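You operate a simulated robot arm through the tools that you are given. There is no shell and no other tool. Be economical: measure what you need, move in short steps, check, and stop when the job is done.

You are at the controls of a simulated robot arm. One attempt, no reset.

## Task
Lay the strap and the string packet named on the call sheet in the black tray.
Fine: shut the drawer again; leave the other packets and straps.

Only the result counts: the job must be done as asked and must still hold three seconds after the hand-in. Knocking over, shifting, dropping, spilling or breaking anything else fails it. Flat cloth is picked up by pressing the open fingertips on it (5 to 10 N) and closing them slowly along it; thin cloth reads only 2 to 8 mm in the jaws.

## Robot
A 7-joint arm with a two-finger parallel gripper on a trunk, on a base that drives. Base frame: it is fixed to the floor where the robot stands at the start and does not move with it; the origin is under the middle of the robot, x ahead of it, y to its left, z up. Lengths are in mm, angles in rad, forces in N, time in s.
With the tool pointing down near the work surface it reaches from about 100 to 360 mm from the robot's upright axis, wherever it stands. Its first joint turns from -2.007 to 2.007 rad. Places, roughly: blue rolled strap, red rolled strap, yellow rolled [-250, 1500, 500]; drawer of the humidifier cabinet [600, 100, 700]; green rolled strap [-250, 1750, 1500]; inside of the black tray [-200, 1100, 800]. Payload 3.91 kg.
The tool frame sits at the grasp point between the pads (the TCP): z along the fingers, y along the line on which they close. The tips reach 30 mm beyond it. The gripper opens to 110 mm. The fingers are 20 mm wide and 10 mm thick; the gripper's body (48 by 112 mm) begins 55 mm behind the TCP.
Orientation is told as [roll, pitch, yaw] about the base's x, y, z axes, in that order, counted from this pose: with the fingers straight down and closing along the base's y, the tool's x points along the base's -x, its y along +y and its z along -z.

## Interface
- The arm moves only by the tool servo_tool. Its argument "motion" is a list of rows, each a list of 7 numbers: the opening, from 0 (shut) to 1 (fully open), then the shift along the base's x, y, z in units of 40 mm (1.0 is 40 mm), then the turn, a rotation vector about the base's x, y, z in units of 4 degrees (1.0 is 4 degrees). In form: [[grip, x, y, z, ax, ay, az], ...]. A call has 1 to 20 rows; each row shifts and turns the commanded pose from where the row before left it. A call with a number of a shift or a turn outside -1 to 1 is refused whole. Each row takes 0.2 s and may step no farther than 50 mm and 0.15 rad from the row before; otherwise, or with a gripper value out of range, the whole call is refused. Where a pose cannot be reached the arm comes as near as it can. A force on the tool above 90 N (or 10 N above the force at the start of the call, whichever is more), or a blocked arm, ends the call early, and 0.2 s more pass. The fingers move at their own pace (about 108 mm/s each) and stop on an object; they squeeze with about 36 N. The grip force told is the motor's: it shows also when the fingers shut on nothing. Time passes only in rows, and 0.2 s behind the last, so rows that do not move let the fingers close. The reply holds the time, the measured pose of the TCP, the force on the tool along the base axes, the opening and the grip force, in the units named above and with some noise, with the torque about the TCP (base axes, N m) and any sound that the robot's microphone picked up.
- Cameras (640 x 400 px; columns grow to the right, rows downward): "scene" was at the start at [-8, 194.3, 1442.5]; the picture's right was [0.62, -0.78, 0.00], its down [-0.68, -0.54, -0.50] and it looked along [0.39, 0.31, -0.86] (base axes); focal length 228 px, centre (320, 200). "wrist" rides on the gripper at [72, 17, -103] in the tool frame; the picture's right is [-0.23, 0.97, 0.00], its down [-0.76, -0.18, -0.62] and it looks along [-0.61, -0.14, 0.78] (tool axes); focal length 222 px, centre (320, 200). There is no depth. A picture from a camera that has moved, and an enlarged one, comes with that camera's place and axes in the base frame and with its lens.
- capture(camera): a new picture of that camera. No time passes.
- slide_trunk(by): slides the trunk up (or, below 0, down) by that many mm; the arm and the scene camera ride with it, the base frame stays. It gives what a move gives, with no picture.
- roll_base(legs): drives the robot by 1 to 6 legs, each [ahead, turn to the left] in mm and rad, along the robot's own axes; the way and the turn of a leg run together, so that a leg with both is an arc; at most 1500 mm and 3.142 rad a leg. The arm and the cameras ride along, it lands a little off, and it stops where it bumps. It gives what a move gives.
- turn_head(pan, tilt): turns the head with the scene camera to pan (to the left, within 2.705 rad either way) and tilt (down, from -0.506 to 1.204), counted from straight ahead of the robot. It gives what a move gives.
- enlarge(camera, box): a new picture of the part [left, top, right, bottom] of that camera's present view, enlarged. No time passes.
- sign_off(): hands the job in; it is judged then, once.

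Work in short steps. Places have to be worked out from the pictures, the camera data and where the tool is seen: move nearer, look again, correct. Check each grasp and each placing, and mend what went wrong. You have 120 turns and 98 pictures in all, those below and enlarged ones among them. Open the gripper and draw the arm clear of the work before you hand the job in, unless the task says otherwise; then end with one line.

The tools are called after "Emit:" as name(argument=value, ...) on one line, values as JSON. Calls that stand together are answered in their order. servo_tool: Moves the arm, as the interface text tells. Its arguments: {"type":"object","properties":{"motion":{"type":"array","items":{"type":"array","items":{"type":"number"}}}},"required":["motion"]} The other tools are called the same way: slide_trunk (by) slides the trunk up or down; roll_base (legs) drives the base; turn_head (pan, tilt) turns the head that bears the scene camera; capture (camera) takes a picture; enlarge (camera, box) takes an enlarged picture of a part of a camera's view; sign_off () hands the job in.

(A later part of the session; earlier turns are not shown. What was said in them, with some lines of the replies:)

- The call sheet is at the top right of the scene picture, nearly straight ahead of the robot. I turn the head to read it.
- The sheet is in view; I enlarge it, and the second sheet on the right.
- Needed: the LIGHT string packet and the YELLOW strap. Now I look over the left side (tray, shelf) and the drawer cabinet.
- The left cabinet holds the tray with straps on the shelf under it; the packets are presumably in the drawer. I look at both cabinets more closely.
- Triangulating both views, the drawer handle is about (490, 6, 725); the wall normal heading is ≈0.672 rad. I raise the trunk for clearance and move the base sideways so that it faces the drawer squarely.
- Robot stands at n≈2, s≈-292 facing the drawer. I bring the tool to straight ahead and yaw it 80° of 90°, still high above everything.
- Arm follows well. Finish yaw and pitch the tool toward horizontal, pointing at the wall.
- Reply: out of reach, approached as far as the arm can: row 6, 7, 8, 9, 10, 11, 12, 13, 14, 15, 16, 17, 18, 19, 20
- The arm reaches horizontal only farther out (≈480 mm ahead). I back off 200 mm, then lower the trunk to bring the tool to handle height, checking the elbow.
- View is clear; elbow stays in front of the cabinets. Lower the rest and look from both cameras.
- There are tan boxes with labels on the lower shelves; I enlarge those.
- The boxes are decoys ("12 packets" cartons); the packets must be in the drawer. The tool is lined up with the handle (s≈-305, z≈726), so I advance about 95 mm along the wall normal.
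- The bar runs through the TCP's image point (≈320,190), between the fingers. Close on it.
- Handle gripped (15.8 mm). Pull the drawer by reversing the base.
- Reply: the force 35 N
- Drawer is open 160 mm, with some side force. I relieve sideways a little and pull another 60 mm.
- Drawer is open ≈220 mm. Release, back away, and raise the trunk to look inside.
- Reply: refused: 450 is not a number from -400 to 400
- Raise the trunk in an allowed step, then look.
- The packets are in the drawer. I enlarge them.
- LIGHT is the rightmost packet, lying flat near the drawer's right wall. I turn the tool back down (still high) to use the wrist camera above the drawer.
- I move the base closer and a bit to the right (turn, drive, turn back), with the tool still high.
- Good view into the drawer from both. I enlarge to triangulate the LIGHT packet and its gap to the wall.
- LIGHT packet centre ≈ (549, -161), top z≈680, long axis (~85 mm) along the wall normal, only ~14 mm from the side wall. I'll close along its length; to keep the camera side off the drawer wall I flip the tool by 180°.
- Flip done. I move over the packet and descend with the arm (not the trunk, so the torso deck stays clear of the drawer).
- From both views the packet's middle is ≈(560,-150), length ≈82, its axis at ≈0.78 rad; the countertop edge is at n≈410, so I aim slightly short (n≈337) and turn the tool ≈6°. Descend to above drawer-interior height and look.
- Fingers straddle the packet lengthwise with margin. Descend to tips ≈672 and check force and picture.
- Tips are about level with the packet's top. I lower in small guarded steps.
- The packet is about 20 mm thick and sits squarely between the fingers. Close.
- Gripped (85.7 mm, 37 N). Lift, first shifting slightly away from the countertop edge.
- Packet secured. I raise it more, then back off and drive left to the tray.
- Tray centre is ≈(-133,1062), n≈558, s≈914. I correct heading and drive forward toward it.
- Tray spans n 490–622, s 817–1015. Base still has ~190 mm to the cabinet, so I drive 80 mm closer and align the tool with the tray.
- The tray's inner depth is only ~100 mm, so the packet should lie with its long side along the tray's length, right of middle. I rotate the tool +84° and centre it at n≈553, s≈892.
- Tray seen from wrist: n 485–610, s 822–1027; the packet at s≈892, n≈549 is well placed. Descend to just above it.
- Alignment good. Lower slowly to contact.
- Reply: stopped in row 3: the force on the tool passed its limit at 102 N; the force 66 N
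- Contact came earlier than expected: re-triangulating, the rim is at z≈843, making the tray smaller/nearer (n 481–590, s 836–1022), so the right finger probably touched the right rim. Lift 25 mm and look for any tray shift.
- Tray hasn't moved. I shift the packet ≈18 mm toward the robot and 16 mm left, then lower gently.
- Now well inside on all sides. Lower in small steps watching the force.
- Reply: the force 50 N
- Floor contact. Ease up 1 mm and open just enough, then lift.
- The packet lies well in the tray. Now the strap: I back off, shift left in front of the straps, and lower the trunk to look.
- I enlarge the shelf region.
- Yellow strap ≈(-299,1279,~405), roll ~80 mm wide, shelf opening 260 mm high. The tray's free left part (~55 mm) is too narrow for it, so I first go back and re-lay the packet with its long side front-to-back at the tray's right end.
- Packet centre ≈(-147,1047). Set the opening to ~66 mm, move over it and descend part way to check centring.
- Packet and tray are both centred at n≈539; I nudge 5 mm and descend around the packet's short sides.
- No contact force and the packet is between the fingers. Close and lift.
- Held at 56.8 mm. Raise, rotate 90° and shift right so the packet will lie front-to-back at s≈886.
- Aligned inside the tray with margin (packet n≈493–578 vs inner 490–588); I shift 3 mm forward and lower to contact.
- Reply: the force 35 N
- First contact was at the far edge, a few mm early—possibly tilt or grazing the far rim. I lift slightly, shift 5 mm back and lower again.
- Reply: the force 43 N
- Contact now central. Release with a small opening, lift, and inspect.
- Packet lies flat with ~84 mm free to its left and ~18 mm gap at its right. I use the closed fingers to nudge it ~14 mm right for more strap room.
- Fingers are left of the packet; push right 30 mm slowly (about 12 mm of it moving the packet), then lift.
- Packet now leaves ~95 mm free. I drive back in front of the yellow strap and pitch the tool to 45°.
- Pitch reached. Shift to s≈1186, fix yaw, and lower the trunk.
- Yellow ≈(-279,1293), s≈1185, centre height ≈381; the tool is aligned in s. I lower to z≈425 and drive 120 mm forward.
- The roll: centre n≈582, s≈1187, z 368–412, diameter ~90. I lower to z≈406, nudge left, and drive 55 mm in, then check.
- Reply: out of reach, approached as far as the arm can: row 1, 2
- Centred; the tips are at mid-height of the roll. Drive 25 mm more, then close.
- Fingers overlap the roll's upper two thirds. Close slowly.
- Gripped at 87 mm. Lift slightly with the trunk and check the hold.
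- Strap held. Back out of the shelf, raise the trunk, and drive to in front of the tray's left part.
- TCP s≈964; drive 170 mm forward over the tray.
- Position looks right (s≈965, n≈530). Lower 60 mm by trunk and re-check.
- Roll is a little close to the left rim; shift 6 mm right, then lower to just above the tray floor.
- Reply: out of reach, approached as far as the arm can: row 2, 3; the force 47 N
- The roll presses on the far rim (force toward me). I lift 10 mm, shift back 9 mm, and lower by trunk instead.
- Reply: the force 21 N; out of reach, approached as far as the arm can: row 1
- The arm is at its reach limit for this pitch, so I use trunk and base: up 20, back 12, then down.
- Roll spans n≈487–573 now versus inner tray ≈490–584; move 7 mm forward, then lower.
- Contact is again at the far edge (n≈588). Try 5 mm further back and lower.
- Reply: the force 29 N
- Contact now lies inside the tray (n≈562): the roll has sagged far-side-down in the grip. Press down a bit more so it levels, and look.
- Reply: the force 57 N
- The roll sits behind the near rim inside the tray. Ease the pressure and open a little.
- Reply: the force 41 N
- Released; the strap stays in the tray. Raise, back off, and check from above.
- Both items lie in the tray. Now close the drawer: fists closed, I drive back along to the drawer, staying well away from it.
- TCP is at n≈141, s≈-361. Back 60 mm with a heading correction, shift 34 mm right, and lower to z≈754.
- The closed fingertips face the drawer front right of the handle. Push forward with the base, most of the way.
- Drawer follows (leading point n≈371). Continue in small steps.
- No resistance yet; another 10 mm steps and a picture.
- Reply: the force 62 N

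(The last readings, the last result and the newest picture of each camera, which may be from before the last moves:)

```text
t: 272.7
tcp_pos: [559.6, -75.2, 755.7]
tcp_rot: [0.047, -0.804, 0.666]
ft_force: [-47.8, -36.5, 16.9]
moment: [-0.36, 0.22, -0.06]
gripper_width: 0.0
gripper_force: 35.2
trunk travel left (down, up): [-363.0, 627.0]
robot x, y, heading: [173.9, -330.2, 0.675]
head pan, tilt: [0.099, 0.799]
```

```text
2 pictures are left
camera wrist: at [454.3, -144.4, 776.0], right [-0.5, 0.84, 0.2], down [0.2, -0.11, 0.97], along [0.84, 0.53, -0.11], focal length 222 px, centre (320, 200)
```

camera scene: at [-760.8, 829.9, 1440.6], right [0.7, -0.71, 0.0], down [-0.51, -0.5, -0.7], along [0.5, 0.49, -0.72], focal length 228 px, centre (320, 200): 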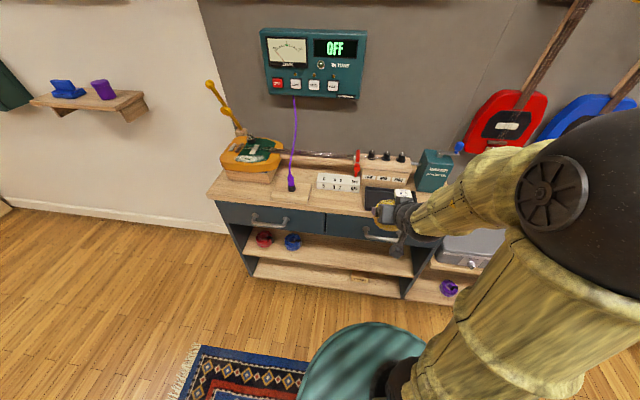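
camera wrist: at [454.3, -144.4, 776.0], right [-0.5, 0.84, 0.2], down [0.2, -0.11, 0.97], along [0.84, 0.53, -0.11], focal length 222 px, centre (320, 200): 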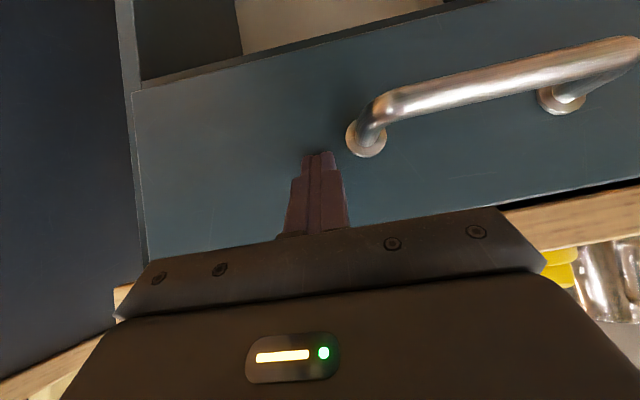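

Firm stop (60 N) and the drawer front is flush with the cabinet: closed. Back away, raise, open the gripper, and look.

Emit:
roll_base(legs=[[-250, 0]])

Emit:
slide_trunk(by=250)

Emit:
servo_tool(motion=[[0.5, 0, 0, 0, 0, 0, 0], [1, 0, 0, 0, 0, 0, 0], [1, 0, 0, 0, 0, 0, 0]])

Emit:
turn_head(pan=0.35, tilt=0.75)

Emit:
capture(camera="scene")

```text
t: 274.8
tcp_pos: [368.5, -229.6, 753.2]
tcp_rot: [0.046, -0.798, 0.664]
ft_force: [-0.5, -0.1, 0.5]
moment: [0.0, 0.03, 0.0]
gripper_width: 0.0
gripper_force: 35.5
trunk travel left (down, up): [-363.0, 627.0]
robot x, y, heading: [-19.6, -478.7, 0.669]
head pan, tilt: [0.099, 0.799]
```

```text
t: 277.4
tcp_pos: [367.8, -229.2, 1003.1]
tcp_rot: [0.047, -0.797, 0.664]
ft_force: [-0.1, -0.7, 0.2]
moment: [0.01, 0.0, 0.01]
gripper_width: 0.3
gripper_force: 36.0
trunk travel left (down, up): [-613.0, 377.0]
robot x, y, heading: [-18.9, -484.6, 0.674]
head pan, tilt: [0.099, 0.799]
```

```text
t: 278.1
tcp_pos: [369.2, -228.7, 1003.5]
tcp_rot: [0.046, -0.797, 0.664]
ft_force: [0.0, -0.5, -0.3]
moment: [-0.01, -0.01, 0.01]
gripper_width: 110.1
gripper_force: 0.1
trunk travel left (down, up): [-613.0, 377.0]
robot x, y, heading: [-14.4, -480.6, 0.664]
head pan, tilt: [0.099, 0.799]
```

```text
t: 278.9
tcp_pos: [369.1, -229.3, 1003.0]
tcp_rot: [0.048, -0.798, 0.662]
ft_force: [0.3, -0.1, -0.2]
moment: [0.01, 0.0, 0.03]
gripper_width: 110.2
gripper_force: 0.1
trunk travel left (down, up): [-613.0, 377.0]
robot x, y, heading: [-19.4, -482.8, 0.669]
head pan, tilt: [0.351, 0.75]
```

```text
1 pictures are left
camera scene: at [-118.3, -329.0, 1502.6], right [0.85, -0.53, 0.0], down [-0.36, -0.58, -0.73], along [0.38, 0.62, -0.68], focal length 228 px, centre (320, 200)
```

scene: 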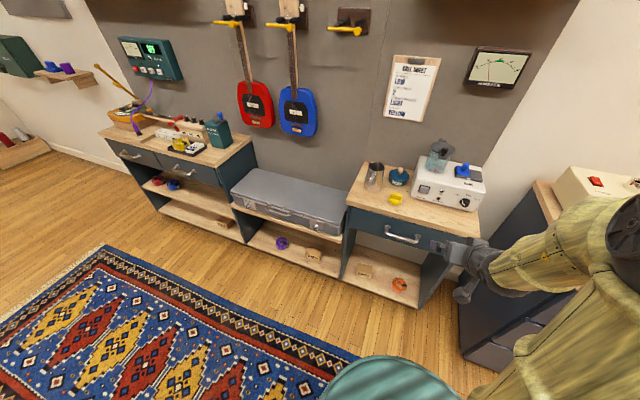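

The drawer is shut, the strap and packet lie in the tray, everything else is untouched, and the arm is clear. I hand in.

Emit:
sign_off()

```text
The job is handed in.
```

The LIGHT string packet and the yellow strap named on the call sheet are in the black tray, the drawer is shut, and the other packets and straps were left where they were.
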